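You operate a simulated robot arm through the tools that you are given. There is no shell and no other tool. Be economical: measure what you need, move in short steps, check, and stop when the job is done.

You run a simulated two-armed robot. Do the job below in one go: nothing can be reset, and whatever is moved stays where it is left.

Task
Take the white drip tray from the tray shelf of stand two and put it on the top of bench one. Switch the timing switch on. Take the green gear and put it on the top of bench eight. Take the lid off the grey housing and lay it down on the top of bench seven. Take the blue can on the top of bench eight and put it away on the second board from the bottom of the grey shelf. Pull the bin five open. Do these in any order. Set down upright: blue can. The bin five goes toward x +1.0, y -0.1, z +0.0 (a direction in the base frame).

The check looks at the end state, three seconds after you hand in, the way a careful person would. Anything else that was tipped, shoved, dropped, spilled or broken makes it a failure. A push-on lid holds only when it is set on centred and level and pressed home; a screw cap is set on level and turned clockwise until tight.

Robot
Two 6-joint arms with two-finger parallel grippers on one trunk, on a base that drives. Base frame: it is fixed to the floor where the robot stands at the start and does not move with it; the origin is under the middle of the robot, x ahead of it, y to its left, z up. Units: m, rad, N and s.
The left shoulder is at the start at [0.06, 0.187, 0.622], the right one opposite. With the tool pointing down near the work surface each hand reaches from about 0.24 to 0.62 m from the robot's upright axis, wherever it stands, measured 20 degrees to its own side. Places, roughly: bin five [-5.7, 3.7, 1]; blue can [3, -5.25, 1]; green gear (6x6x3 cm) [3, -4.4, 0.9]; grey housing (6x6x13 cm) [3.1, -4.6, 0.9]; second board of the grey shelf [-1.8, -8.3, 0.6]; timing switch [1.8, 1.7, 0.5]; top of bench eight [2.7, -6, 0.9]; top of bench one [2.2, -0.7, 0.9]; white drip tray (30x20x13 cm) [0.5, 0.1, 0.3]. Payload 1.57 kg a hand.
Tool frame (each hand has its own): the origin (TCP) lies between the finger pads and is the grasp point; the fingertips stand 0.03 m ahead of it; z points along the fingers, y is the line along which they close. The gripper opens to 0.11 m. The fingers are 0.024 m wide and 0.012 m thick; the gripper's body (0.048 by 0.112 m) begins 0.078 m behind the TCP.
Orientation is that of the tool frame in the base frame, as [roll, pitch, yaw] about the fixed x, y, z axes, in that order (R = Rz(yaw) Ry(pitch) Rx(roll)). With the fingers straight down and closing along the base's y, the tool's x points along the base's -x, its y along +y and its z along -z.

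Tools
- The arms move only by the tool move_arm. It takes "left_commands", "right_commands" or both (then of equal length, played together; a hand with none holds still); each is a list of rows, each a list of 3 entries, a list of its own where there are three numbers: the shift along the tool's x, y, z in m, then the turn, a rotation vector about the tool's x, y, z in rad, then the closure, from 0 (fully open) to 1 (shut). In form: [[[x, y, z], [wx, wy, wz], hand], ...]. A call has 1 to 8 rows; each row is the pose to reach, as a shift and turn from the pose commanded when the call began, along the tool's axes at that moment. A row lasts 0.2 s, in which the tool goes at most 0.05 m and 0.15 rad; a call with a longer step from one row to the next is refused whole, and so is a gripper value outside its range. A pose out of reach is approached as far as the arm can. The call stops where the force on the tool passes 40 N (or 10 N more than at its start, if that is more) or the arm is blocked; 0.2 s more then pass. Each finger travels about 0.153 m/s and halts on what it meets, pressing with about 24 N; the grip force reading is that of the motor and also rises with nothing between the fingers. The clock runs only during rows and for 0.2 s after the last one: add rows that repeat a pose to give the fingers time. It gives the time, the measured TCP pose, the force on the tool (base axes), the opening and the grip force at its end, in the units of the frame above (readings bear some noise), with the torque about the TCP (base axes, N m) and any sound that the robot's microphone picked up.
- Cameras (640 x 400 px; columns grow to the right, rows downward): "scene" is now at [0.0046, 0.0323, 1.1551]; the picture's right is [0.46, -0.89, 0.00], its down [-0.73, -0.38, -0.57] and it looks along [0.51, 0.26, -0.82] (base axes); focal length 256 px, centre (320, 200). "left" rides on the left gripper at [0.07, -0.016, -0.141] in its tool frame; the picture's right is [0.23, 0.97, 0.00], its down [-0.86, 0.20, -0.48] and it looks along [-0.47, 0.11, 0.88] (tool axes); focal length 222 px, centre (320, 200). "right" rides on the right gripper at [0.07, 0.016, -0.141] in its tool frame; the picture's right is [-0.23, 0.97, 0.00], its down [-0.86, -0.20, -0.48] and it looks along [-0.47, -0.11, 0.88] (tool axes); focal length 222 px, centre (320, 200). There is no depth. A picture from a camera that has moved, and an enlarged one, comes with that camera's place and axes in the base frame and with its lens.
- snapshot(camera): a new picture of that camera. No time passes.
- lift_body(by): slides the trunk up (or, below 0, down) by that many m; the arms and the scene camera ride with it, the base frame stays. It gives what a move gives, with no picture.
- base_move(legs): drives the robot by 1 to 6 legs, each [ahead, left, turn to the left] in m, m and rad, along the robot's own axes; the way and the turn of a leg run together, so that a leg with both is an arc; at most 1.5 m and 3.142 rad a leg. The arms and the cameras ride along, it lands a little off, and it stops where it bumps. It gives what a move gives.
- turn_head(pan, tilt): turns the head with the scene camera to pan (to the left, within 1.501 rad either way) and tilt (down, from -0.506 to 1.204), counted from straight ahead of the robot. It gives what a move gives.
- enlarge(camera, box): a new picture of the part [left, top, right, bottom] of that camera's present view, enlarged. No time passes.
- finish_job(): hands the job in; it is judged then, once.

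Go step by step. Nothing tells you exact positions but the pictures and the camera data: compare them with the known pose of the tool, close in by small moves and look again before you grip or let go. The budget is 165 turns and 138 pictures, counting those below and the enlarged ones. Unless the task says otherwise, let go and move clear before handing in.

The tools are called after "Emit:" as a command line: name --argument value ..., lists and objects as JSON in quotes. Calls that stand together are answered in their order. move_arm: Moves the arms, as the interface text tells. Its arguments: {"type":"object","properties":{"left_commands":{"type":"array"},"right_commands":{"type":"array"}},"required":[]} The other tools are called the same way: lift_body (by) slides the trunk up or down; base_move (legs) drives the base; turn_head (pan, tilt) turns the head that bears the scene camera; snapshot (camera) takes a picture; enlarge (camera, box) takes an enlarged picture of a part of a camera's view; finish_job () hands the job in.

At the start:

```text
t: 0.0
left_tcp_pos: [0.3326, 0.2332, 0.5926]
left_orientation: [3.141, 0.0, 3.14]
left_ft_force: [-0.8, -0.4, -0.6]
left_wrist_torque: [-0.02, 0.03, -0.01]
left_finger_gap: 0.1098
left_grip_force: 0.0
right_tcp_pos: [0.3437, -0.0187, 0.6252]
right_orientation: [3.141, 0.001, 3.141]
right_ft_force: [0.9, 0.4, 0.0]
right_wrist_torque: [-0.02, 0.02, 0.01]
right_finger_gap: 0.1102
right_grip_force: 0.0
trunk travel left (down, up): [-0.25, 0.74]
robot x, y, heading: [0.0015, -0.0003, -0.006]
head pan, tilt: [0.476, 0.965]
```

scene: 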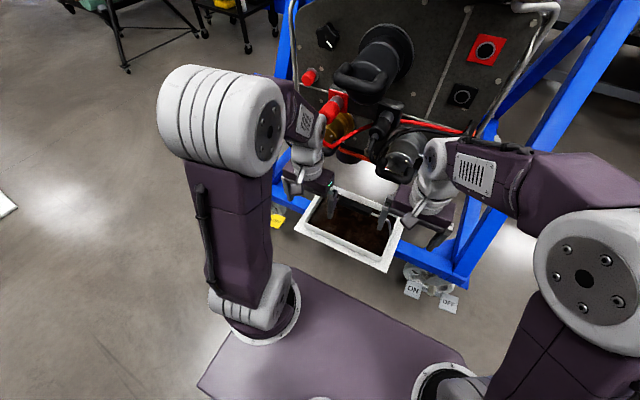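
right: 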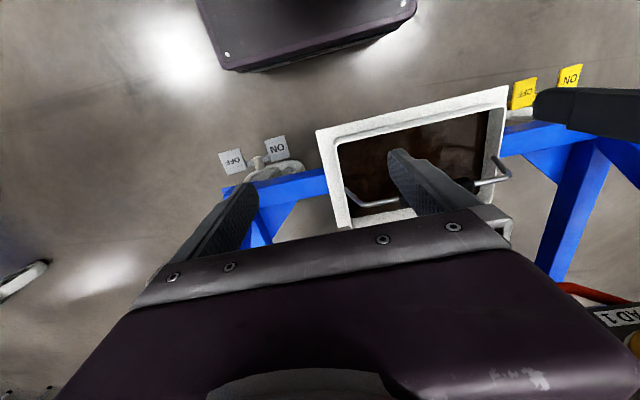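
left: 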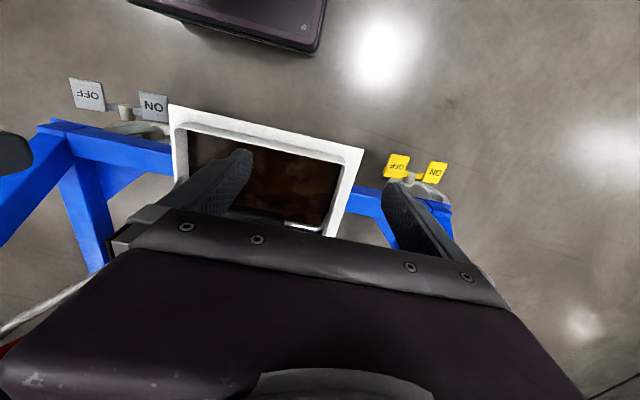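

The white tray with dark liquid sits right ahead under a blue stand, with wire handles. I look closer before touching it.

Emit:
enlarge --camera "scene" --box '[240, 120, 480, 300]'

Emit:
enlarge --camera "right" --box '[300, 60, 620, 260]'

Emit:
turn_head --pan 0.0 --tilt 0.1

```text
2.22 times, centred on (360, 210) of scene
camera zoom: at [0.0046, 0.0323, 1.1551], right [0.46, -0.89, 0.0], down [-0.73, -0.38, -0.57], along [0.51, 0.26, -0.82], focal length 569 px, centre (231, 178)
```

zoom: 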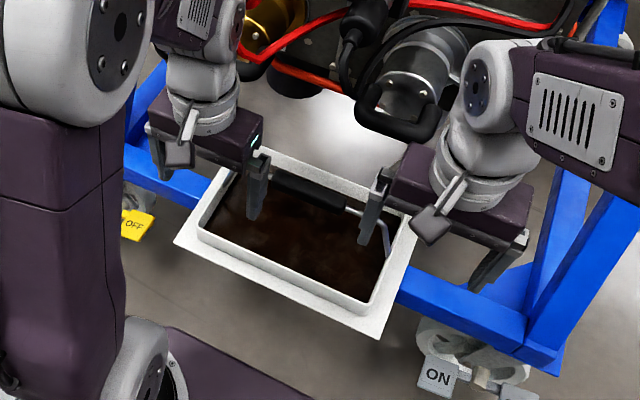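

```text
2.00 times, centred on (460, 160) of right
camera zoom: at [0.273, -0.0035, 0.765], right [0.23, 0.97, 0.0], down [0.86, -0.2, 0.48], along [0.47, -0.11, -0.88], focal length 444 px, centre (40, 280)
```

zoom: 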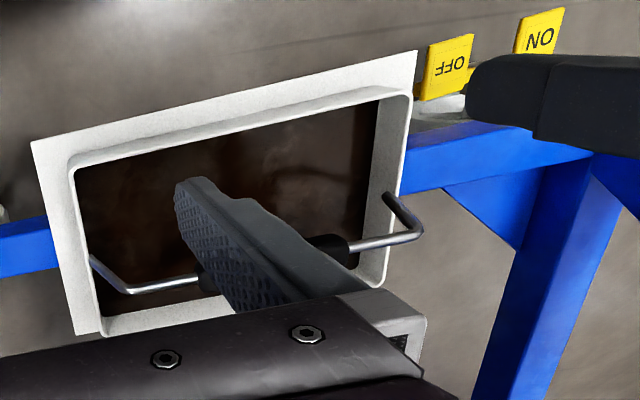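

```text
t: 1.2
left_tcp_pos: [0.3326, 0.2336, 0.5925]
left_orientation: [-3.141, 0.0, 3.141]
left_ft_force: [-0.4, -0.5, -0.7]
left_wrist_torque: [0.0, -0.01, 0.01]
left_finger_gap: 0.1101
left_grip_force: 0.0
right_tcp_pos: [0.3427, -0.0177, 0.6246]
right_orientation: [-3.141, -0.001, -3.141]
right_ft_force: [-0.2, 0.3, -0.2]
right_wrist_torque: [0.01, 0.0, 0.04]
right_finger_gap: 0.11
right_grip_force: 0.1
trunk travel left (down, up): [-0.25, 0.74]
robot x, y, heading: [-0.001, -0.0045, 0.002]
head pan, tilt: [0.0, 0.099]
```

The tray's bail handle grip seems to be around (0.47, 0.14, 0.455). I check what hangs above it and get an overview.

Emit:
snapshot --camera "scene"

Emit:
turn_head --pan 0.2 --tilt 0.75

Emit:
snapshot --camera "scene"

```text
132 pictures are left
camera scene: at [0.0329, -0.0006, 1.2308], right [0.0, -1.0, 0.0], down [-0.1, 0.0, -0.99], along [0.99, 0.0, -0.1], focal length 256 px, centre (320, 200)
```

scene: 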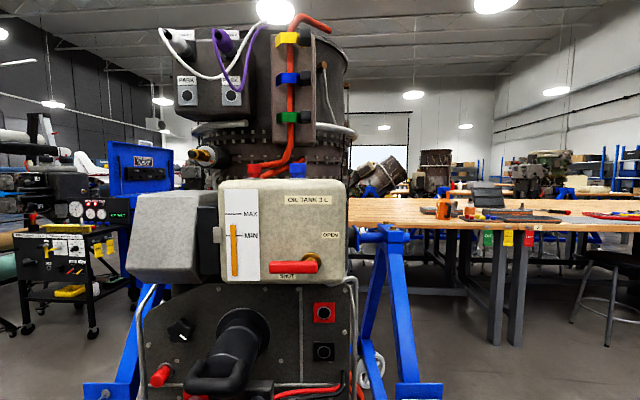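

```text
t: 2.2
left_tcp_pos: [0.3328, 0.2325, 0.5922]
left_orientation: [3.141, -0.001, -3.141]
left_ft_force: [0.0, 0.6, -0.1]
left_wrist_torque: [0.01, 0.02, 0.0]
left_finger_gap: 0.1101
left_grip_force: 0.0
right_tcp_pos: [0.343, -0.0193, 0.6234]
right_orientation: [-3.14, 0.0, -3.141]
right_ft_force: [0.3, 0.1, 0.1]
right_wrist_torque: [0.03, 0.0, 0.0]
right_finger_gap: 0.1097
right_grip_force: 0.0
trunk travel left (down, up): [-0.25, 0.74]
robot x, y, heading: [0.0018, 0.0022, -0.002]
head pan, tilt: [0.201, 0.75]
```

```text
131 pictures are left
camera scene: at [0.0221, 0.0158, 1.1719], right [0.2, -0.98, 0.0], down [-0.67, -0.14, -0.73], along [0.72, 0.15, -0.68], focal length 256 px, centre (320, 200)
```

scene: 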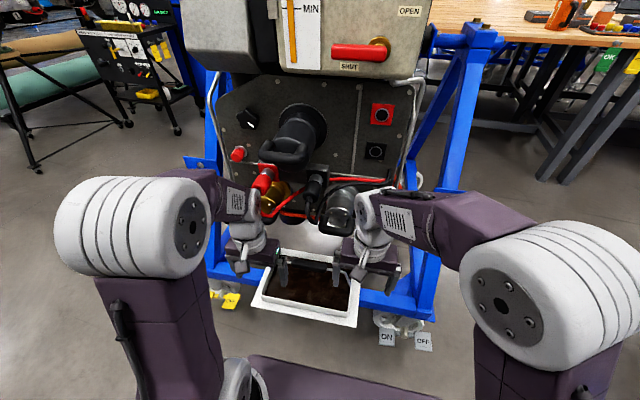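

I lower the trunk a little, which brings the hands nearer the tray and gives me a second viewpoint on the overhang.

Emit:
lift_body --by -0.1

Emit:
snapshot --camera "scene"

Emit:
snapshot --camera "left"

```text
t: 3.5
left_tcp_pos: [0.3329, 0.233, 0.4923]
left_orientation: [-3.141, 0.0, 3.14]
left_ft_force: [1.3, -0.2, -0.4]
left_wrist_torque: [0.0, 0.01, 0.02]
left_finger_gap: 0.1101
left_grip_force: 0.1
right_tcp_pos: [0.3434, -0.0207, 0.5243]
right_orientation: [-3.14, 0.0, -3.141]
right_ft_force: [0.2, 0.9, -0.9]
right_wrist_torque: [0.0, -0.01, -0.01]
right_finger_gap: 0.11
right_grip_force: 0.1
trunk travel left (down, up): [-0.15, 0.84]
robot x, y, heading: [-0.0043, 0.0018, -0.002]
head pan, tilt: [0.201, 0.75]
```

```text
130 pictures are left
camera scene: at [0.022, 0.0158, 1.0719], right [0.2, -0.98, 0.0], down [-0.67, -0.14, -0.73], along [0.72, 0.15, -0.68], focal length 256 px, centre (320, 200)
```

scene: 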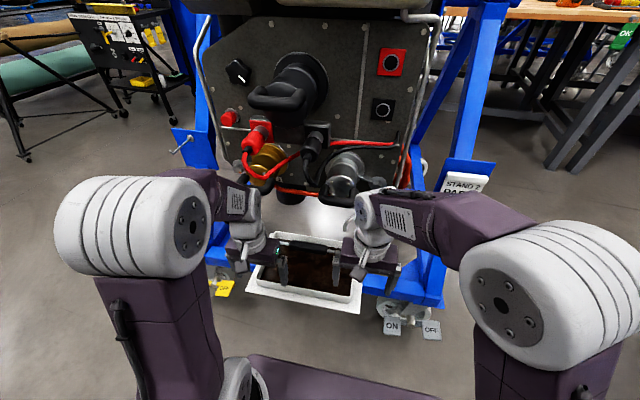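

```text
129 pictures are left
camera left: at [0.2622, 0.2165, 0.634], right [-0.23, 0.97, 0.0], down [0.86, 0.2, 0.48], along [0.47, 0.11, -0.88], focal length 222 px, centre (320, 200)
```

left: 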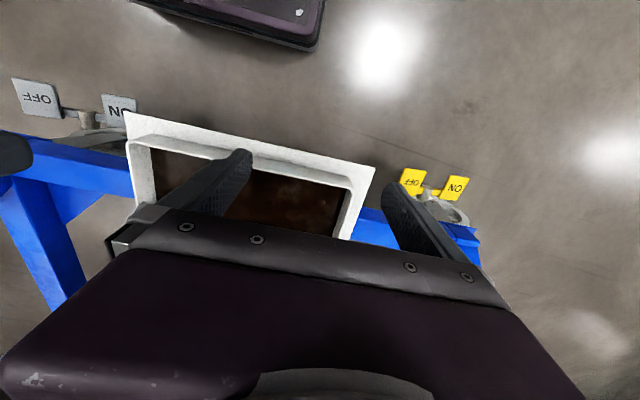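

I enlarge for a precise triangulation of the overhanging motor.

Emit:
enlarge --camera "scene" --box '[200, 120, 440, 320]'

```text
2.00 times, centred on (320, 220) of scene
camera zoom: at [0.022, 0.0158, 1.0719], right [0.2, -0.98, 0.0], down [-0.67, -0.14, -0.73], along [0.72, 0.15, -0.68], focal length 512 px, centre (320, 160)
```

zoom: 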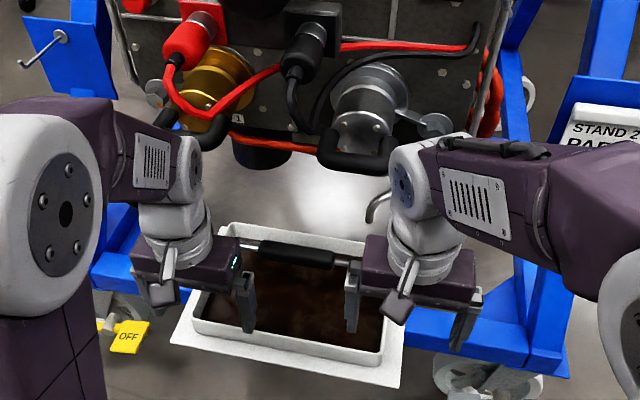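

The motor's handle overhangs at x≈0.5, z≈0.62 so I'll come at the tray handle with the left hand tilted, fingers pointing forward and down. First I rotate the left hand and move the right hand aside.

Emit:
move_arm --left_commands '[[[0, 0, 0], [0, 0, 0.15], 0.2], [[0, 0, 0], [0, 0, 0.3], 0.2], [[0, 0, 0], [0, 0, 0.45], 0.2], [[0, 0, 0], [0, 0, 0.6], 0.2], [[0, 0, 0], [0, 0, 0.75], 0.2], [[0, 0, 0], [0, 0, 0.9], 0.2], [[0, 0, 0], [0, 0, 1.05], 0.2], [[0, 0, 0], [0, 0, 1.2], 0.2]]' --right_commands '[[[0, -0.04, 0], [0, 0, 0], 0], [[0, -0.08, 0], [0, 0, 0], 0], [[0, -0.12, 0], [0, 0, 0], 0], [[0, -0.15, 0], [0, 0, 0], 0], [[0, -0.15, 0], [0, 0, 0], 0], [[0, -0.15, 0], [0, 0, 0], 0], [[0, -0.15, 0], [0, 0, 0], 0], [[0, -0.15, 0], [0, 0, 0], 0]]'

Emit:
move_arm --left_commands '[[[0, 0, 0], [0, 0, 0.15], 0.2], [[0, 0, 0], [0, 0, 0.3], 0.2], [[0, 0, 0], [0, 0, 0.3718], 0.2], [[0, 0, 0], [0, 0, 0.3718], 0.2]]'

Emit:
move_arm --left_commands '[[[0, -0.02, -0.01], [-0.15, 0, 0], 0.3], [[0, -0.04, -0.02], [-0.3, 0, 0], 0.3], [[0, -0.05, -0.02], [-0.45, 0, 0], 0.3], [[0, -0.05, -0.02], [-0.6, 0, 0], 0.3], [[0, -0.05, -0.02], [-0.75, 0, 0], 0.3], [[0, -0.05, -0.02], [-0.9, 0, 0], 0.3], [[0, -0.05, -0.02], [-1.0, 0, 0], 0.3], [[0, -0.05, -0.02], [-1.0, 0, 0], 0.3]]'

Emit:
snapshot --camera "scene"

Emit:
snapshot --camera "left"

```text
t: 5.3
left_tcp_pos: [0.3326, 0.2337, 0.4939]
left_orientation: [-3.141, 0.0, 1.94]
left_ft_force: [-0.7, 0.8, -0.3]
left_wrist_torque: [-0.02, -0.05, 0.02]
left_finger_gap: 0.088
left_grip_force: 0.1
right_tcp_pos: [0.3451, -0.168, 0.5229]
right_orientation: [3.141, 0.0, -3.14]
right_ft_force: [0.4, 0.2, 0.3]
right_wrist_torque: [0.0, 0.02, 0.02]
right_finger_gap: 0.11
right_grip_force: 0.1
trunk travel left (down, up): [-0.15, 0.84]
robot x, y, heading: [0.0001, -0.0022, -0.001]
head pan, tilt: [0.201, 0.75]
```

```text
t: 6.3
left_tcp_pos: [0.332, 0.2328, 0.4932]
left_orientation: [3.141, 0.001, 1.569]
left_ft_force: [-0.4, 0.0, -0.8]
left_wrist_torque: [-0.01, 0.01, -0.02]
left_finger_gap: 0.0881
left_grip_force: 0.1
right_tcp_pos: [0.3453, -0.1671, 0.522]
right_orientation: [-3.14, 0.0, 3.139]
right_ft_force: [-0.6, 0.4, 1.1]
right_wrist_torque: [-0.01, 0.02, -0.04]
right_finger_gap: 0.1099
right_grip_force: 0.1
trunk travel left (down, up): [-0.15, 0.84]
robot x, y, heading: [-0.0025, 0.0019, -0.004]
head pan, tilt: [0.201, 0.75]
```

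```text
t: 8.1
left_tcp_pos: [0.4011, 0.2308, 0.6148]
left_orientation: [2.279, -0.018, 1.602]
left_ft_force: [-0.3, 1.6, 0.2]
left_wrist_torque: [0.02, -0.01, 0.01]
left_finger_gap: 0.0772
left_grip_force: 0.2
left hand out of reach, approached as far as the arm can: row 2, 3, 4, 5, 6, 7, 8
right_tcp_pos: [0.3462, -0.1681, 0.5226]
right_orientation: [-3.141, -0.001, 3.139]
right_ft_force: [-0.6, 0.4, -0.3]
right_wrist_torque: [0.03, -0.02, -0.02]
right_finger_gap: 0.1102
right_grip_force: 0.1
trunk travel left (down, up): [-0.15, 0.84]
robot x, y, heading: [0.0019, 0.0015, 0.002]
head pan, tilt: [0.201, 0.75]
```

```text
127 pictures are left
camera scene: at [0.022, 0.0158, 1.0718], right [0.2, -0.98, 0.0], down [-0.67, -0.14, -0.73], along [0.72, 0.15, -0.68], focal length 256 px, centre (320, 200)
```

scene: 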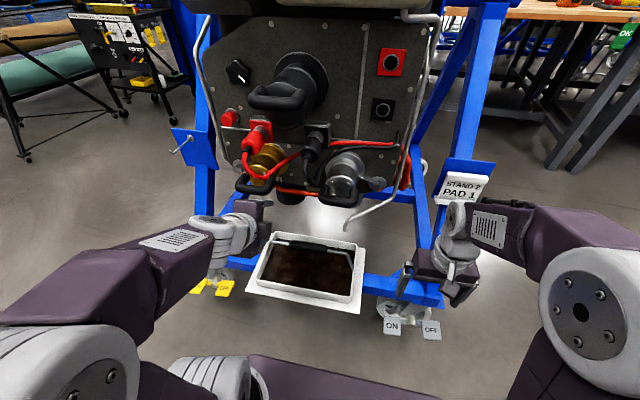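

```text
126 pictures are left
camera left: at [0.2809, 0.2956, 0.6945], right [0.63, 0.24, 0.74], down [-0.21, -0.87, 0.45], along [0.75, -0.43, -0.5], focal length 222 px, centre (320, 200)
```

left: 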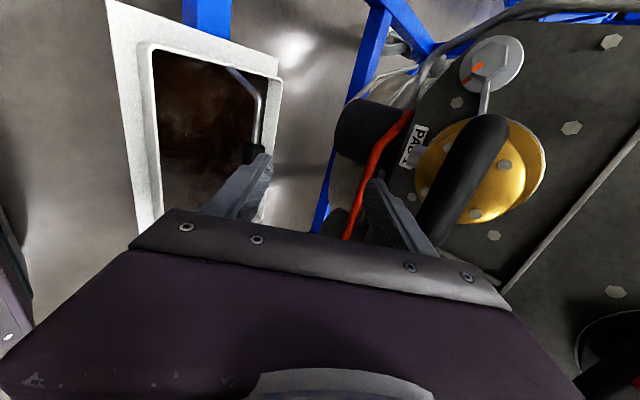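

Too close for a tilted hand, so I back the base off a bit and command the pose again.

Emit:
base_move --legs '[[-0.14, 0, 0]]'

Emit:
move_arm --left_commands '[[[0, 0, 0.04], [0, 0, 0], 0.3], [[0, 0, 0.06], [0, 0, 0], 0.3], [[0, 0, 0.06], [0, 0, 0], 0.3]]'

```text
t: 9.4
left_tcp_pos: [0.2871, 0.2245, 0.6136]
left_orientation: [2.279, -0.012, 1.59]
left_ft_force: [0.3, -0.2, -0.8]
left_wrist_torque: [0.03, -0.01, 0.0]
left_finger_gap: 0.077
left_grip_force: 0.0
right_tcp_pos: [0.2248, -0.1752, 0.523]
right_orientation: [3.141, 0.0, 3.129]
right_ft_force: [-1.2, -0.1, -0.2]
right_wrist_torque: [0.03, -0.01, -0.01]
right_finger_gap: 0.11
right_grip_force: 0.2
trunk travel left (down, up): [-0.15, 0.84]
robot x, y, heading: [-0.1143, -0.0024, -0.021]
head pan, tilt: [0.201, 0.75]
stopped in leg 1: the robot was blocked; the commanded pose is now the measured one
```

```text
t: 10.2
left_tcp_pos: [0.3178, 0.2212, 0.6051]
left_orientation: [2.319, -0.034, 1.61]
left_ft_force: [0.0, -0.6, -0.4]
left_wrist_torque: [0.03, 0.02, 0.03]
left_finger_gap: 0.077
left_grip_force: 0.1
left hand out of reach, approached as far as the arm can: row 1, 2
right_tcp_pos: [0.225, -0.175, 0.5231]
right_orientation: [3.141, 0.0, 3.128]
right_ft_force: [-0.1, -0.5, -0.6]
right_wrist_torque: [0.03, -0.02, -0.03]
right_finger_gap: 0.1102
right_grip_force: 0.1
trunk travel left (down, up): [-0.15, 0.84]
robot x, y, heading: [-0.1204, 0.0015, -0.019]
head pan, tilt: [0.201, 0.75]
```

Something behind blocks backing further, which I'll check later. Now I bring the left hand to a point 8 cm short of the handle.

Emit:
move_arm --left_commands '[[[-0.03, -0.003, 0.03], [0, 0, 0], 0.3], [[-0.055, -0.006, 0.065], [0, 0, 0], 0.3], [[-0.075, -0.008, 0.1], [0, 0, 0], 0.3], [[-0.09, -0.01, 0.129], [0, 0, 0], 0.3], [[-0.09, -0.01, 0.129], [0, 0, 0], 0.3]]'

Emit:
snapshot --camera "left"

Emit:
enlarge --camera "scene" --box '[180, 100, 420, 300]'

```text
t: 11.4
left_tcp_pos: [0.4249, 0.1379, 0.4813]
left_orientation: [2.279, -0.015, 1.59]
left_ft_force: [0.1, 0.2, 0.6]
left_wrist_torque: [0.02, -0.02, 0.0]
left_finger_gap: 0.0768
left_grip_force: 0.0
right_tcp_pos: [0.2251, -0.1752, 0.5223]
right_orientation: [-3.14, 0.0, 3.128]
right_ft_force: [0.0, 0.5, -0.1]
right_wrist_torque: [-0.04, -0.02, -0.01]
right_finger_gap: 0.11
right_grip_force: 0.0
trunk travel left (down, up): [-0.15, 0.84]
robot x, y, heading: [-0.1159, -0.0023, -0.01]
head pan, tilt: [0.201, 0.75]
```

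```text
125 pictures are left
camera left: at [0.3054, 0.2037, 0.5621], right [0.63, 0.23, 0.74], down [-0.22, -0.87, 0.45], along [0.75, -0.44, -0.5], focal length 222 px, centre (320, 200)
```

left: 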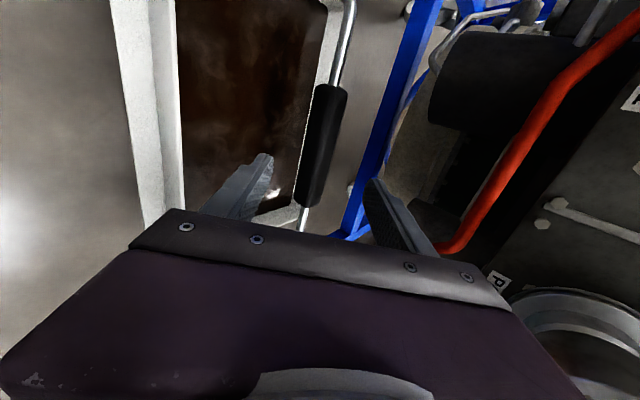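

```text
2.00 times, centred on (300, 200) of scene
camera zoom: at [-0.0957, 0.0132, 1.0718], right [0.19, -0.98, 0.0], down [-0.67, -0.13, -0.73], along [0.72, 0.14, -0.68], focal length 512 px, centre (360, 200)
```

zoom: 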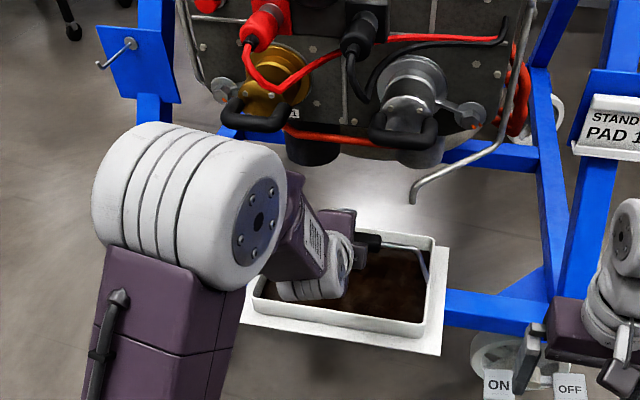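

The handle grip is centred in line with the fingers. I advance to it, then look before closing.

Emit:
move_arm --left_commands '[[[0.004, 0, 0.035], [0, 0, 0], 0.3], [[0.007, 0, 0.064], [0, 0, 0], 0.3], [[0.007, 0, 0.064], [0, 0, 0], 0.3]]'

Emit:
snapshot --camera "left"

```text
t: 12.2
left_tcp_pos: [0.4755, 0.1455, 0.439]
left_orientation: [2.279, -0.015, 1.59]
left_ft_force: [0.4, -0.6, 0.0]
left_wrist_torque: [-0.02, -0.01, -0.03]
left_finger_gap: 0.0769
left_grip_force: 0.1
right_tcp_pos: [0.2249, -0.1751, 0.5218]
right_orientation: [3.14, -0.001, 3.129]
right_ft_force: [-1.3, -0.1, -0.2]
right_wrist_torque: [-0.01, 0.01, 0.02]
right_finger_gap: 0.1101
right_grip_force: 0.1
trunk travel left (down, up): [-0.15, 0.84]
robot x, y, heading: [-0.1157, -0.0015, -0.014]
head pan, tilt: [0.201, 0.75]
```

```text
123 pictures are left
camera left: at [0.3558, 0.2124, 0.5201], right [0.63, 0.23, 0.74], down [-0.22, -0.87, 0.45], along [0.75, -0.44, -0.5], focal length 222 px, centre (320, 200)
```

left: 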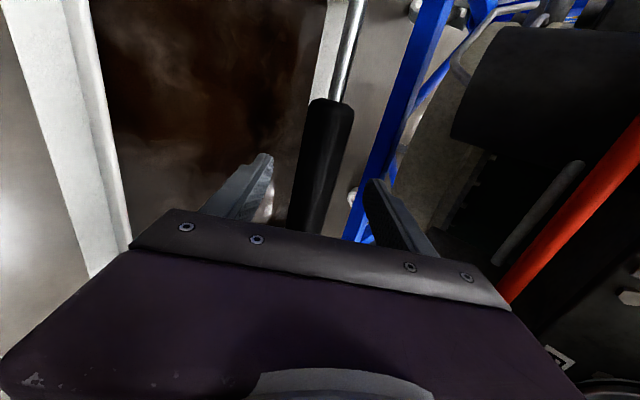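

The grip lies between the fingers at about TCP depth. I close.

Emit:
move_arm --left_commands '[[[0.007, 0, 0.004], [0, 0, 0], 0.6], [[0.007, 0, 0.004], [0, 0, 0], 1], [[0.007, 0, 0.004], [0, 0, 0], 1], [[0.007, 0, 0.004], [0, 0, 0], 1]]'

Emit:
snapshot --camera "left"

```text
t: 13.2
left_tcp_pos: [0.4782, 0.1532, 0.4365]
left_orientation: [2.281, -0.014, 1.591]
left_ft_force: [-0.5, -0.2, -0.4]
left_wrist_torque: [0.0, 0.01, 0.02]
left_finger_gap: 0.0359
left_grip_force: 24.3
right_tcp_pos: [0.2243, -0.1753, 0.5218]
right_orientation: [-3.141, 0.001, 3.129]
right_ft_force: [0.9, 0.9, 0.0]
right_wrist_torque: [-0.01, 0.0, -0.04]
right_finger_gap: 0.1101
right_grip_force: 0.1
trunk travel left (down, up): [-0.15, 0.84]
robot x, y, heading: [-0.1171, -0.0, -0.014]
head pan, tilt: [0.201, 0.75]
```

```text
122 pictures are left
camera left: at [0.3581, 0.2194, 0.5177], right [0.63, 0.23, 0.74], down [-0.22, -0.87, 0.45], along [0.75, -0.44, -0.5], focal length 222 px, centre (320, 200)
```

left: 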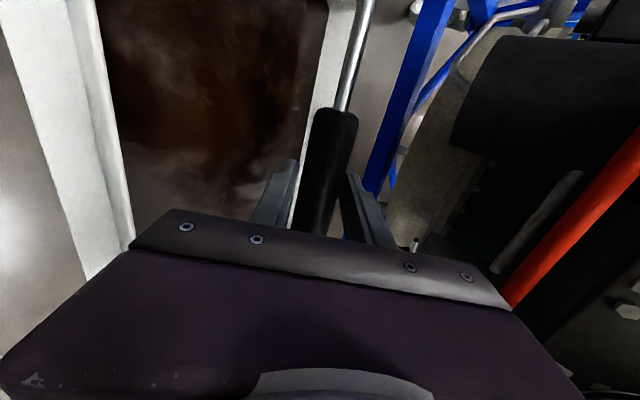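

Grip holds at 24 N. I lift 2 cm with the trunk and check the load.

Emit:
lift_body --by 0.025

Emit:
turn_head --pan 0.2 --tilt 0.85

Emit:
snapshot --camera "scene"

Emit:
turn_head --pan 1.5 --tilt 0.5

Emit:
snapshot --camera "scene"

Emit:
turn_head --pan -1.5 --tilt 0.5

Emit:
snapshot --camera "scene"

```text
t: 14.0
left_tcp_pos: [0.4785, 0.1535, 0.461]
left_orientation: [2.282, -0.015, 1.589]
left_ft_force: [0.2, 0.3, -4.2]
left_wrist_torque: [0.05, 0.04, 0.02]
left_finger_gap: 0.0357
left_grip_force: 24.1
right_tcp_pos: [0.2264, -0.1747, 0.5476]
right_orientation: [-3.139, 0.0, 3.128]
right_ft_force: [-0.3, 0.0, 0.8]
right_wrist_torque: [0.0, 0.01, -0.01]
right_finger_gap: 0.11
right_grip_force: 0.0
trunk travel left (down, up): [-0.175, 0.815]
robot x, y, heading: [-0.12, -0.0042, -0.014]
head pan, tilt: [0.201, 0.75]
```

```text
t: 14.6
left_tcp_pos: [0.4781, 0.1517, 0.4627]
left_orientation: [2.28, -0.014, 1.592]
left_ft_force: [0.1, 0.5, -3.6]
left_wrist_torque: [0.05, 0.02, 0.01]
left_finger_gap: 0.0358
left_grip_force: 23.6
right_tcp_pos: [0.2249, -0.1755, 0.5465]
right_orientation: [-3.141, -0.001, 3.13]
right_ft_force: [-0.1, -0.3, -0.9]
right_wrist_torque: [0.01, 0.02, -0.02]
right_finger_gap: 0.11
right_grip_force: 0.1
trunk travel left (down, up): [-0.175, 0.815]
robot x, y, heading: [-0.1178, 0.0004, -0.011]
head pan, tilt: [0.201, 0.85]
```

```text
121 pictures are left
camera scene: at [-0.0999, 0.0125, 1.0888], right [0.19, -0.98, 0.0], down [-0.74, -0.14, -0.66], along [0.65, 0.12, -0.75], focal length 256 px, centre (320, 200)
```

scene: 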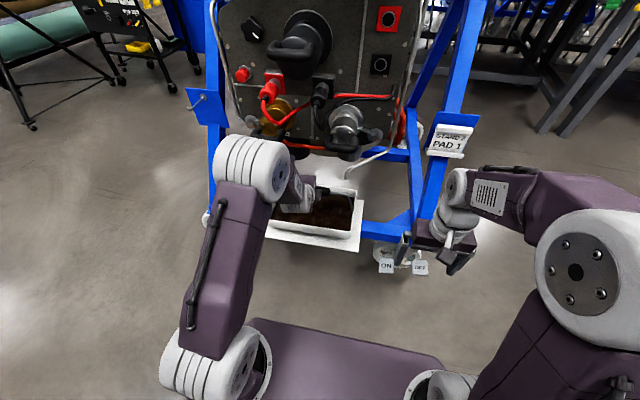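

```text
t: 16.1
left_tcp_pos: [0.477, 0.1531, 0.4615]
left_orientation: [2.28, -0.015, 1.589]
left_ft_force: [0.0, -0.3, -3.8]
left_wrist_torque: [0.02, 0.04, 0.0]
left_finger_gap: 0.0362
left_grip_force: 24.5
right_tcp_pos: [0.2257, -0.1752, 0.5474]
right_orientation: [-3.141, 0.001, 3.129]
right_ft_force: [0.0, -0.5, 0.8]
right_wrist_torque: [0.02, -0.01, -0.01]
right_finger_gap: 0.1102
right_grip_force: 0.1
trunk travel left (down, up): [-0.175, 0.815]
robot x, y, heading: [-0.1166, -0.0028, -0.019]
head pan, tilt: [1.499, 0.499]
```

```text
120 pictures are left
camera scene: at [-0.1689, 0.0886, 1.1188], right [1.0, -0.09, 0.0], down [-0.04, -0.48, -0.88], along [0.07, 0.87, -0.48], focal length 256 px, centre (320, 200)
```

scene: 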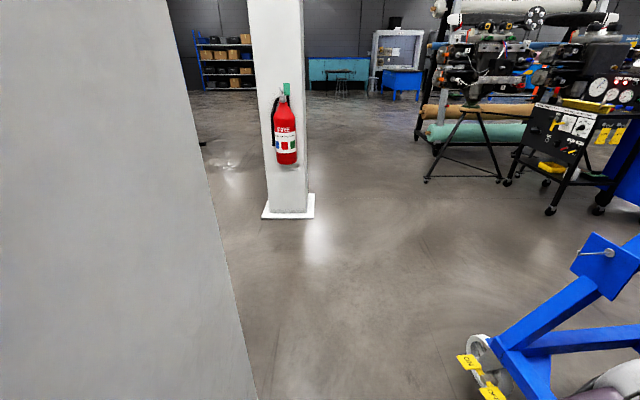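

```text
t: 18.7
left_tcp_pos: [0.4768, 0.154, 0.4635]
left_orientation: [2.28, -0.015, 1.59]
left_ft_force: [0.1, -0.9, -4.3]
left_wrist_torque: [0.0, 0.0, 0.0]
left_finger_gap: 0.0358
left_grip_force: 24.4
right_tcp_pos: [0.2251, -0.175, 0.5482]
right_orientation: [-3.141, 0.001, 3.13]
right_ft_force: [0.3, 0.3, -0.1]
right_wrist_torque: [-0.04, 0.01, -0.01]
right_finger_gap: 0.1103
right_grip_force: 0.0
trunk travel left (down, up): [-0.175, 0.815]
robot x, y, heading: [-0.1208, -0.0026, -0.011]
head pan, tilt: [-1.499, 0.499]
```

```text
119 pictures are left
camera scene: at [-0.1714, -0.0929, 1.1188], right [-1.0, -0.06, 0.0], down [-0.03, 0.48, -0.88], along [0.05, -0.88, -0.48], focal length 256 px, centre (320, 200)
```

scene: 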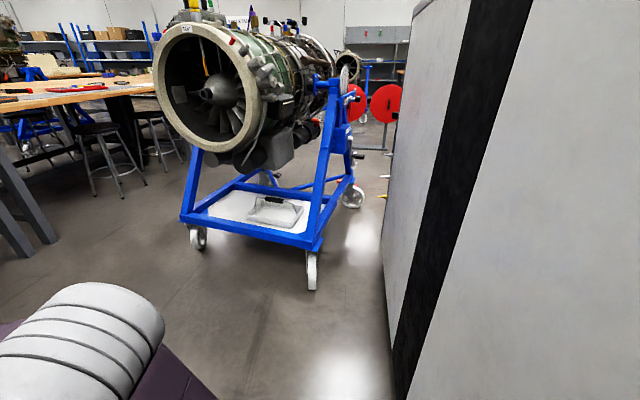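

The tray is lifted level and weighs about 4 N. Behind me is only a wall. I pull the tray toward the robot with the arm, then I'll strafe right and drive to bench one.

Emit:
move_arm --left_commands '[[[0, -0.013, -0.03], [0, 0, 0], 1], [[0, -0.026, -0.06], [0, 0, 0], 1], [[0, -0.039, -0.09], [0, 0, 0], 1], [[0, -0.052, -0.12], [0, 0, 0], 1], [[0, -0.065, -0.15], [0, 0, 0], 1], [[0, -0.075, -0.175], [0, 0, 0], 1], [[0, -0.075, -0.175], [0, 0, 0], 1]]'

Emit:
turn_head --pan 0 --tilt 0.75

Emit:
snapshot --camera "scene"

```text
t: 20.3
left_tcp_pos: [0.3391, 0.1401, 0.5274]
left_orientation: [2.28, -0.016, 1.592]
left_ft_force: [-0.3, 0.1, -3.7]
left_wrist_torque: [0.01, -0.01, 0.03]
left_finger_gap: 0.036
left_grip_force: 24.6
left hand out of reach, approached as far as the arm can: row 5, 6, 7
right_tcp_pos: [0.2252, -0.1758, 0.5474]
right_orientation: [-3.141, 0.001, 3.131]
right_ft_force: [0.2, 0.0, 0.0]
right_wrist_torque: [0.01, 0.02, 0.0]
right_finger_gap: 0.1098
right_grip_force: 0.1
trunk travel left (down, up): [-0.175, 0.815]
robot x, y, heading: [-0.117, -0.0007, -0.017]
head pan, tilt: [-1.499, 0.499]
```

```text
t: 21.9
left_tcp_pos: [0.3406, 0.1403, 0.5262]
left_orientation: [2.282, -0.015, 1.589]
left_ft_force: [-0.5, 0.2, -3.9]
left_wrist_torque: [0.03, 0.01, 0.0]
left_finger_gap: 0.0358
left_grip_force: 24.0
right_tcp_pos: [0.2255, -0.1746, 0.5481]
right_orientation: [3.141, 0.001, 3.131]
right_ft_force: [-0.1, 0.2, 0.7]
right_wrist_torque: [0.01, 0.0, 0.05]
right_finger_gap: 0.1099
right_grip_force: 0.0
trunk travel left (down, up): [-0.175, 0.815]
robot x, y, heading: [-0.1179, -0.0032, -0.008]
head pan, tilt: [0.0, 0.75]
```

```text
118 pictures are left
camera scene: at [-0.094, -0.0032, 1.0968], right [-0.01, -1.0, 0.0], down [-0.68, 0.01, -0.73], along [0.73, -0.01, -0.68], focal length 256 px, centre (320, 200)
```

scene: 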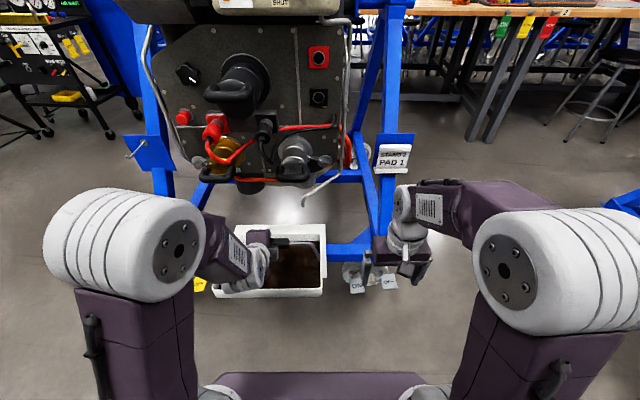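

The tray clears the stand's front beam by some centimetres. I strafe right in steps.

Emit:
base_move --legs '[[0.003, -0.35, 0.01]]'

Emit:
snapshot --camera "scene"

```text
t: 24.2
left_tcp_pos: [0.3376, -0.2121, 0.5265]
left_orientation: [2.281, -0.015, 1.599]
left_ft_force: [1.0, 0.1, -4.9]
left_wrist_torque: [0.01, 0.07, 0.0]
left_finger_gap: 0.0358
left_grip_force: 23.7
right_tcp_pos: [0.2263, -0.5276, 0.5484]
right_orientation: [3.141, 0.0, 3.133]
right_ft_force: [0.2, 0.5, -0.9]
right_wrist_torque: [-0.02, 0.01, -0.01]
right_finger_gap: 0.1104
right_grip_force: 0.1
trunk travel left (down, up): [-0.175, 0.815]
robot x, y, heading: [-0.1211, -0.3561, -0.007]
head pan, tilt: [0.0, 0.75]
```

```text
117 pictures are left
camera scene: at [-0.0946, -0.3574, 1.0968], right [-0.01, -1.0, 0.0], down [-0.68, 0.0, -0.73], along [0.73, 0.0, -0.68], focal length 256 px, centre (320, 200)
```

scene: 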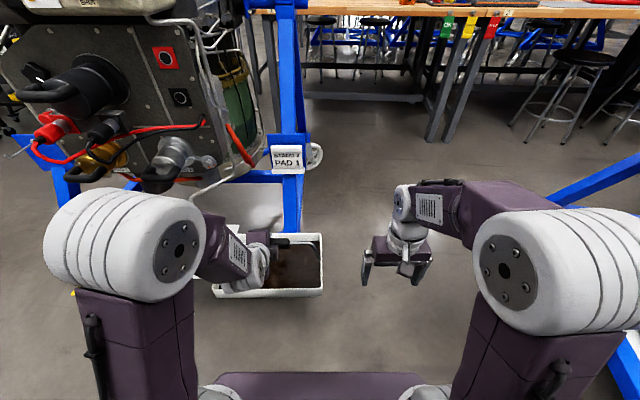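

Clear. I shift the tray toward the centre with the arm and strafe on to the lane between the two stands.

Emit:
move_arm --left_commands '[[[-0.03, 0, 0], [0, 0, 0], 1], [[-0.06, 0, 0], [0, 0, 0], 1], [[-0.09, 0, 0], [0, 0, 0], 1], [[-0.09, 0, 0], [0, 0, 0], 1]]'

Emit:
base_move --legs '[[0.003, -0.3, 0.007]]'

Emit:
snapshot --camera "scene"

Emit:
turn_head --pan -1.1 --tilt 0.6

Emit:
snapshot --camera "scene"

```text
t: 25.2
left_tcp_pos: [0.3396, -0.3008, 0.523]
left_orientation: [2.28, -0.015, 1.598]
left_ft_force: [-1.6, 0.8, -3.1]
left_wrist_torque: [0.08, -0.02, -0.03]
left_finger_gap: 0.0358
left_grip_force: 23.8
right_tcp_pos: [0.2263, -0.5272, 0.5471]
right_orientation: [3.141, 0.0, 3.137]
right_ft_force: [0.8, -0.8, -0.7]
right_wrist_torque: [0.0, 0.01, 0.0]
right_finger_gap: 0.11
right_grip_force: 0.1
trunk travel left (down, up): [-0.175, 0.815]
robot x, y, heading: [-0.1188, -0.3532, -0.01]
head pan, tilt: [0.0, 0.75]
```

```text
t: 27.2
left_tcp_pos: [0.3407, -0.5942, 0.5242]
left_orientation: [2.282, -0.017, 1.597]
left_ft_force: [-0.5, -0.6, -3.5]
left_wrist_torque: [0.02, 0.04, -0.03]
left_finger_gap: 0.0357
left_grip_force: 24.5
right_tcp_pos: [0.2268, -0.82, 0.5465]
right_orientation: [-3.142, 0.0, 3.136]
right_ft_force: [-0.2, -0.6, 0.2]
right_wrist_torque: [-0.01, 0.01, 0.01]
right_finger_gap: 0.1099
right_grip_force: 0.0
trunk travel left (down, up): [-0.175, 0.815]
robot x, y, heading: [-0.1192, -0.6512, -0.005]
head pan, tilt: [0.0, 0.75]
```

```text
116 pictures are left
camera scene: at [-0.0934, -0.6507, 1.0968], right [-0.01, -1.0, 0.0], down [-0.68, 0.0, -0.73], along [0.73, 0.0, -0.68], focal length 256 px, centre (320, 200)
```

scene: 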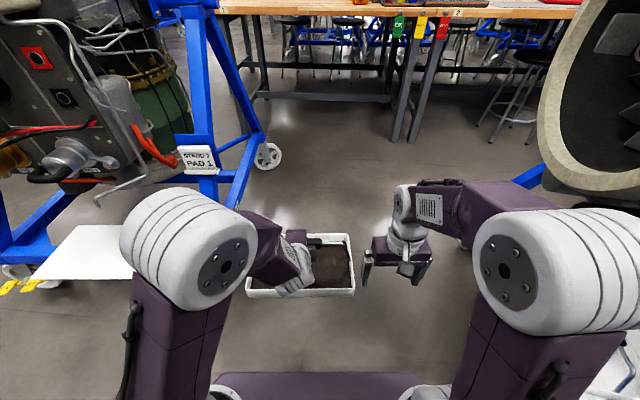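

```text
t: 28.5
left_tcp_pos: [0.3395, -0.5921, 0.5233]
left_orientation: [2.28, -0.015, 1.596]
left_ft_force: [-0.4, -0.1, -3.7]
left_wrist_torque: [0.05, 0.0, -0.01]
left_finger_gap: 0.0357
left_grip_force: 24.4
right_tcp_pos: [0.2273, -0.8204, 0.5479]
right_orientation: [-3.141, 0.001, 3.138]
right_ft_force: [-0.7, -0.1, 0.1]
right_wrist_torque: [0.01, 0.02, -0.01]
right_finger_gap: 0.1099
right_grip_force: 0.1
trunk travel left (down, up): [-0.175, 0.815]
robot x, y, heading: [-0.1172, -0.6555, -0.005]
head pan, tilt: [-1.1, 0.6]
```

```text
115 pictures are left
camera scene: at [-0.1366, -0.729, 1.1097], right [-0.89, -0.45, 0.0], down [-0.25, 0.5, -0.82], along [0.37, -0.74, -0.57], focal length 256 px, centre (320, 200)
```

scene: 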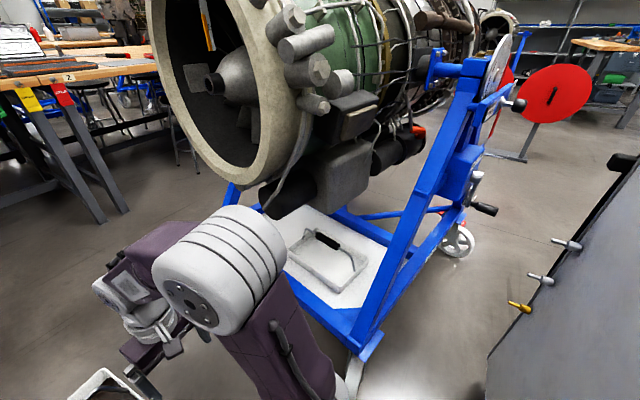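

The engine inlet on the right is close to my right elbow, so I tuck the right hand inward and up before driving the lane.

Emit:
move_arm --right_commands '[[[0, 0.02, -0.03], [0, 0, 0], 0], [[0, 0.045, -0.06], [0, 0, 0], 0], [[0, 0.07, -0.08], [0, 0, 0], 0], [[0, 0.07, -0.08], [0, 0, 0], 0]]'

Emit:
base_move --legs '[[0.3, 0.03, 0]]'

Emit:
snapshot --camera "scene"

Emit:
turn_head --pan 0.4 --tilt 0.6

Emit:
snapshot --camera "scene"

```text
t: 29.5
left_tcp_pos: [0.3403, -0.593, 0.5242]
left_orientation: [2.282, -0.016, 1.596]
left_ft_force: [-0.7, 0.2, -4.4]
left_wrist_torque: [-0.07, 0.04, -0.01]
left_finger_gap: 0.0358
left_grip_force: 23.6
right_tcp_pos: [0.2271, -0.7478, 0.6281]
right_orientation: [-3.141, 0.001, 3.137]
right_ft_force: [0.7, -0.2, 0.5]
right_wrist_torque: [0.03, 0.0, 0.02]
right_finger_gap: 0.1101
right_grip_force: 0.0
trunk travel left (down, up): [-0.175, 0.815]
robot x, y, heading: [-0.1174, -0.6507, 0.0]
head pan, tilt: [-1.1, 0.6]
```

```text
t: 31.6
left_tcp_pos: [0.6342, -0.5616, 0.5234]
left_orientation: [2.281, -0.015, 1.604]
left_ft_force: [-0.5, -0.3, -4.3]
left_wrist_torque: [0.09, 0.02, -0.07]
left_finger_gap: 0.0358
left_grip_force: 24.3
right_tcp_pos: [0.5218, -0.7174, 0.6288]
right_orientation: [-3.141, 0.001, -3.14]
right_ft_force: [-0.6, 0.6, 0.1]
right_wrist_torque: [-0.03, 0.01, -0.02]
right_finger_gap: 0.1097
right_grip_force: 0.1
trunk travel left (down, up): [-0.175, 0.815]
robot x, y, heading: [0.1773, -0.6233, -0.006]
head pan, tilt: [-1.1, 0.6]
```

```text
114 pictures are left
camera scene: at [0.1584, -0.6997, 1.1097], right [-0.89, -0.45, 0.0], down [-0.26, 0.5, -0.82], along [0.37, -0.73, -0.57], focal length 256 px, centre (320, 200)
```

scene: 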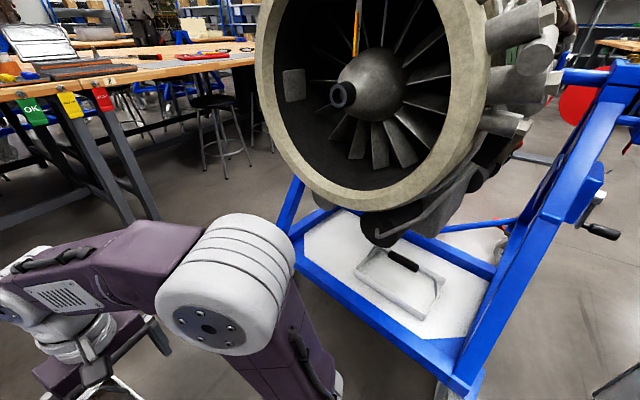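

```text
t: 33.2
left_tcp_pos: [0.6331, -0.5607, 0.5246]
left_orientation: [2.282, -0.014, 1.603]
left_ft_force: [-0.1, -0.3, -3.4]
left_wrist_torque: [0.07, -0.02, 0.01]
left_finger_gap: 0.0355
left_grip_force: 24.3
right_tcp_pos: [0.5218, -0.717, 0.6286]
right_orientation: [-3.14, 0.0, -3.141]
right_ft_force: [-0.6, 0.2, 0.1]
right_wrist_torque: [0.01, -0.01, -0.02]
right_finger_gap: 0.11
right_grip_force: 0.0
trunk travel left (down, up): [-0.175, 0.815]
robot x, y, heading: [0.1741, -0.6207, -0.0]
head pan, tilt: [0.4, 0.6]
```

```text
113 pictures are left
camera scene: at [0.1994, -0.5866, 1.1097], right [0.39, -0.92, 0.0], down [-0.52, -0.22, -0.82], along [0.76, 0.32, -0.57], focal length 256 px, centre (320, 200)
```

scene: 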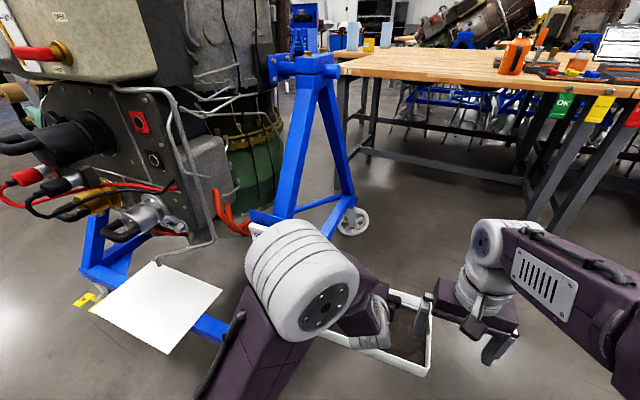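

Margins are about 5 cm each side; I continue forward, easing slightly right past the inlet.

Emit:
base_move --legs '[[0.1, -0.005, 0], [0.35, -0.03, 0]]'

Emit:
turn_head --pan -0.2 --tilt 0.45

Emit:
lift_body --by 0.53

Emit:
snapshot --camera "scene"

```text
t: 36.2
left_tcp_pos: [1.0956, -0.5935, 0.5238]
left_orientation: [2.283, -0.016, 1.608]
left_ft_force: [-0.2, 0.6, -4.1]
left_wrist_torque: [0.0, -0.03, -0.02]
left_finger_gap: 0.0357
left_grip_force: 23.8
right_tcp_pos: [0.9855, -0.7492, 0.6286]
right_orientation: [-3.141, 0.0, -3.136]
right_ft_force: [-0.3, 0.3, -0.1]
right_wrist_torque: [0.0, 0.0, -0.02]
right_finger_gap: 0.11
right_grip_force: 0.1
trunk travel left (down, up): [-0.175, 0.815]
robot x, y, heading: [0.6388, -0.6562, 0.003]
head pan, tilt: [0.4, 0.6]
```

```text
t: 37.2
left_tcp_pos: [1.0949, -0.5935, 0.5221]
left_orientation: [2.284, -0.017, 1.609]
left_ft_force: [0.6, -0.1, -3.7]
left_wrist_torque: [-0.02, 0.02, 0.01]
left_finger_gap: 0.0355
left_grip_force: 23.9
right_tcp_pos: [0.9845, -0.7495, 0.6275]
right_orientation: [3.141, -0.001, -3.137]
right_ft_force: [0.6, 0.2, 0.3]
right_wrist_torque: [0.03, -0.01, 0.01]
right_finger_gap: 0.1097
right_grip_force: 0.1
trunk travel left (down, up): [-0.175, 0.815]
robot x, y, heading: [0.6396, -0.6553, 0.006]
head pan, tilt: [-0.201, 0.45]
```

```text
refused: 0.53 is not a number from -0.4 to 0.4
```

```text
112 pictures are left
camera scene: at [0.6706, -0.6728, 1.1232], right [-0.19, -0.98, 0.0], down [-0.43, 0.08, -0.9], along [0.88, -0.17, -0.44], focal length 256 px, centre (320, 200)
```

scene: 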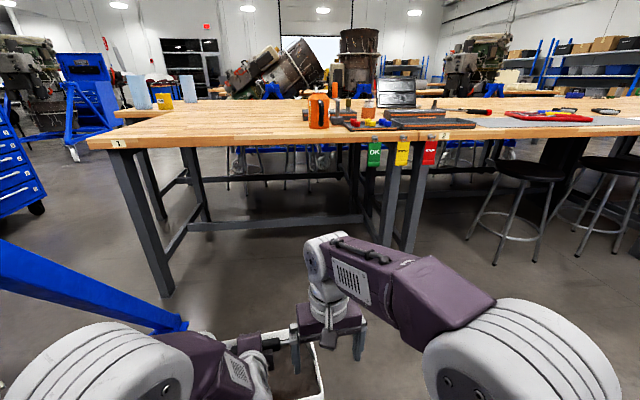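

Bench one (label 1) spans y≈0 to −1.2 with its near edge at x≈1.73; the area around y≈−0.5 is free. I go forward a bit, then raise the trunk.

Emit:
base_move --legs '[[0.25, -0.02, 0]]'

Emit:
lift_body --by 0.4

Emit:
lift_body --by 0.14

Emit:
turn_head --pan 0.1 --tilt 0.7

Emit:
snapshot --camera "scene"

```text
t: 39.1
left_tcp_pos: [1.3478, -0.6122, 0.5233]
left_orientation: [2.282, -0.016, 1.608]
left_ft_force: [0.0, -1.2, -4.4]
left_wrist_torque: [-0.03, -0.01, 0.04]
left_finger_gap: 0.0354
left_grip_force: 23.8
right_tcp_pos: [1.2358, -0.769, 0.6275]
right_orientation: [-3.141, 0.001, -3.138]
right_ft_force: [0.2, 0.1, -0.2]
right_wrist_torque: [0.02, -0.02, 0.0]
right_finger_gap: 0.1097
right_grip_force: 0.0
trunk travel left (down, up): [-0.175, 0.815]
robot x, y, heading: [0.8874, -0.6721, 0.006]
head pan, tilt: [-0.201, 0.45]
```

```text
t: 42.9
left_tcp_pos: [1.347, -0.6123, 0.9233]
left_orientation: [2.282, -0.013, 1.607]
left_ft_force: [0.3, 0.1, -4.0]
left_wrist_torque: [-0.02, 0.03, 0.02]
left_finger_gap: 0.0358
left_grip_force: 24.0
right_tcp_pos: [1.235, -0.7701, 1.0287]
right_orientation: [3.14, 0.0, -3.137]
right_ft_force: [0.1, -0.4, -0.6]
right_wrist_torque: [0.03, 0.01, 0.01]
right_finger_gap: 0.1103
right_grip_force: 0.0
trunk travel left (down, up): [-0.575, 0.415]
robot x, y, heading: [0.8907, -0.6728, 0.003]
head pan, tilt: [-0.201, 0.45]
```

```text
t: 44.6
left_tcp_pos: [1.3473, -0.6124, 1.0635]
left_orientation: [2.284, -0.017, 1.607]
left_ft_force: [-0.5, 0.2, -4.5]
left_wrist_torque: [0.04, 0.01, -0.04]
left_finger_gap: 0.0353
left_grip_force: 24.0
right_tcp_pos: [1.236, -0.7676, 1.1677]
right_orientation: [-3.139, 0.001, -3.136]
right_ft_force: [0.0, 0.2, 0.3]
right_wrist_torque: [0.0, 0.01, -0.03]
right_finger_gap: 0.1099
right_grip_force: 0.0
trunk travel left (down, up): [-0.715, 0.275]
robot x, y, heading: [0.8905, -0.6762, 0.004]
head pan, tilt: [-0.201, 0.45]
```

```text
t: 45.4
left_tcp_pos: [1.3474, -0.6113, 1.0639]
left_orientation: [2.284, -0.015, 1.609]
left_ft_force: [-0.9, -0.2, -4.0]
left_wrist_torque: [-0.04, 0.0, 0.0]
left_finger_gap: 0.0357
left_grip_force: 24.5
right_tcp_pos: [1.2353, -0.769, 1.1673]
right_orientation: [-3.141, -0.001, -3.138]
right_ft_force: [-1.1, -0.2, -0.5]
right_wrist_torque: [-0.03, 0.01, -0.01]
right_finger_gap: 0.11
right_grip_force: 0.0
trunk travel left (down, up): [-0.715, 0.275]
robot x, y, heading: [0.8923, -0.6736, 0.007]
head pan, tilt: [0.099, 0.7]
```

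```text
111 pictures are left
camera scene: at [0.9163, -0.6651, 1.6411], right [0.1, -0.99, 0.0], down [-0.64, -0.07, -0.77], along [0.76, 0.08, -0.64], focal length 256 px, centre (320, 200)
```

scene: 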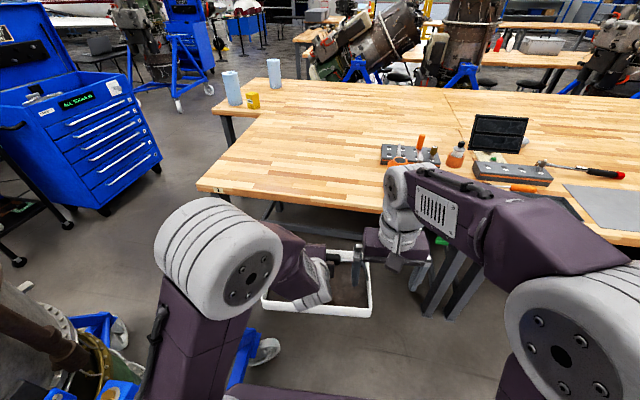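

The bench is clear where I want it. I raise a little and drive closer.

Emit:
lift_body --by 0.03

Emit:
base_move --legs '[[0.43, -0.01, -0.005]]'

Emit:
snapshot --camera "scene"

Emit:
snapshot --camera "left"

```text
t: 46.1
left_tcp_pos: [1.3475, -0.6115, 1.0932]
left_orientation: [2.281, -0.016, 1.608]
left_ft_force: [-0.4, 0.0, -4.2]
left_wrist_torque: [0.05, 0.01, -0.06]
left_finger_gap: 0.0356
left_grip_force: 23.2
right_tcp_pos: [1.2365, -0.7679, 1.199]
right_orientation: [3.141, 0.001, -3.136]
right_ft_force: [0.8, -0.4, -1.2]
right_wrist_torque: [0.0, -0.02, 0.01]
right_finger_gap: 0.1098
right_grip_force: 0.2
trunk travel left (down, up): [-0.745, 0.245]
robot x, y, heading: [0.8907, -0.6728, 0.007]
head pan, tilt: [0.099, 0.7]
```

```text
t: 48.8
left_tcp_pos: [1.783, -0.622, 1.0936]
left_orientation: [2.281, -0.014, 1.603]
left_ft_force: [-0.1, 0.1, -3.5]
left_wrist_torque: [0.01, 0.0, -0.01]
left_finger_gap: 0.0355
left_grip_force: 24.6
right_tcp_pos: [1.6719, -0.779, 1.1993]
right_orientation: [-3.141, -0.002, -3.139]
right_ft_force: [-0.4, -0.6, -0.2]
right_wrist_torque: [-0.04, -0.03, -0.01]
right_finger_gap: 0.1101
right_grip_force: 0.2
trunk travel left (down, up): [-0.745, 0.245]
robot x, y, heading: [1.3273, -0.684, 0.003]
head pan, tilt: [0.099, 0.7]
```

```text
110 pictures are left
camera scene: at [1.3515, -0.6735, 1.6711], right [0.1, -0.99, 0.0], down [-0.64, -0.06, -0.77], along [0.76, 0.08, -0.64], focal length 256 px, centre (320, 200)
```

scene: 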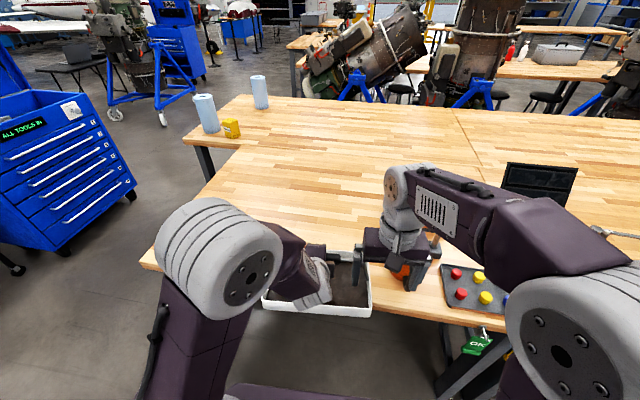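

```text
109 pictures are left
camera left: at [1.6628, -0.5576, 1.1744], right [0.63, 0.24, 0.74], down [-0.2, -0.87, 0.45], along [0.75, -0.43, -0.5], focal length 222 px, centre (320, 200)
```

left: 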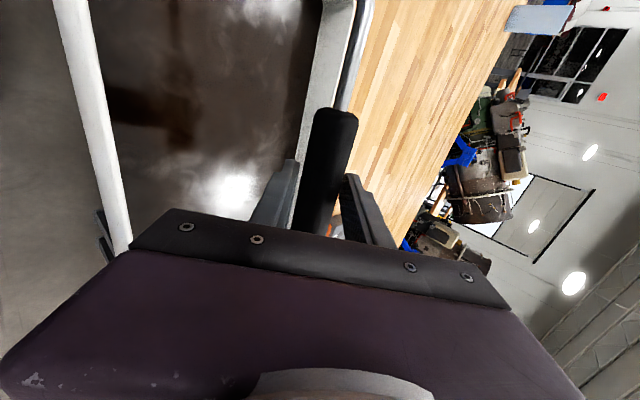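

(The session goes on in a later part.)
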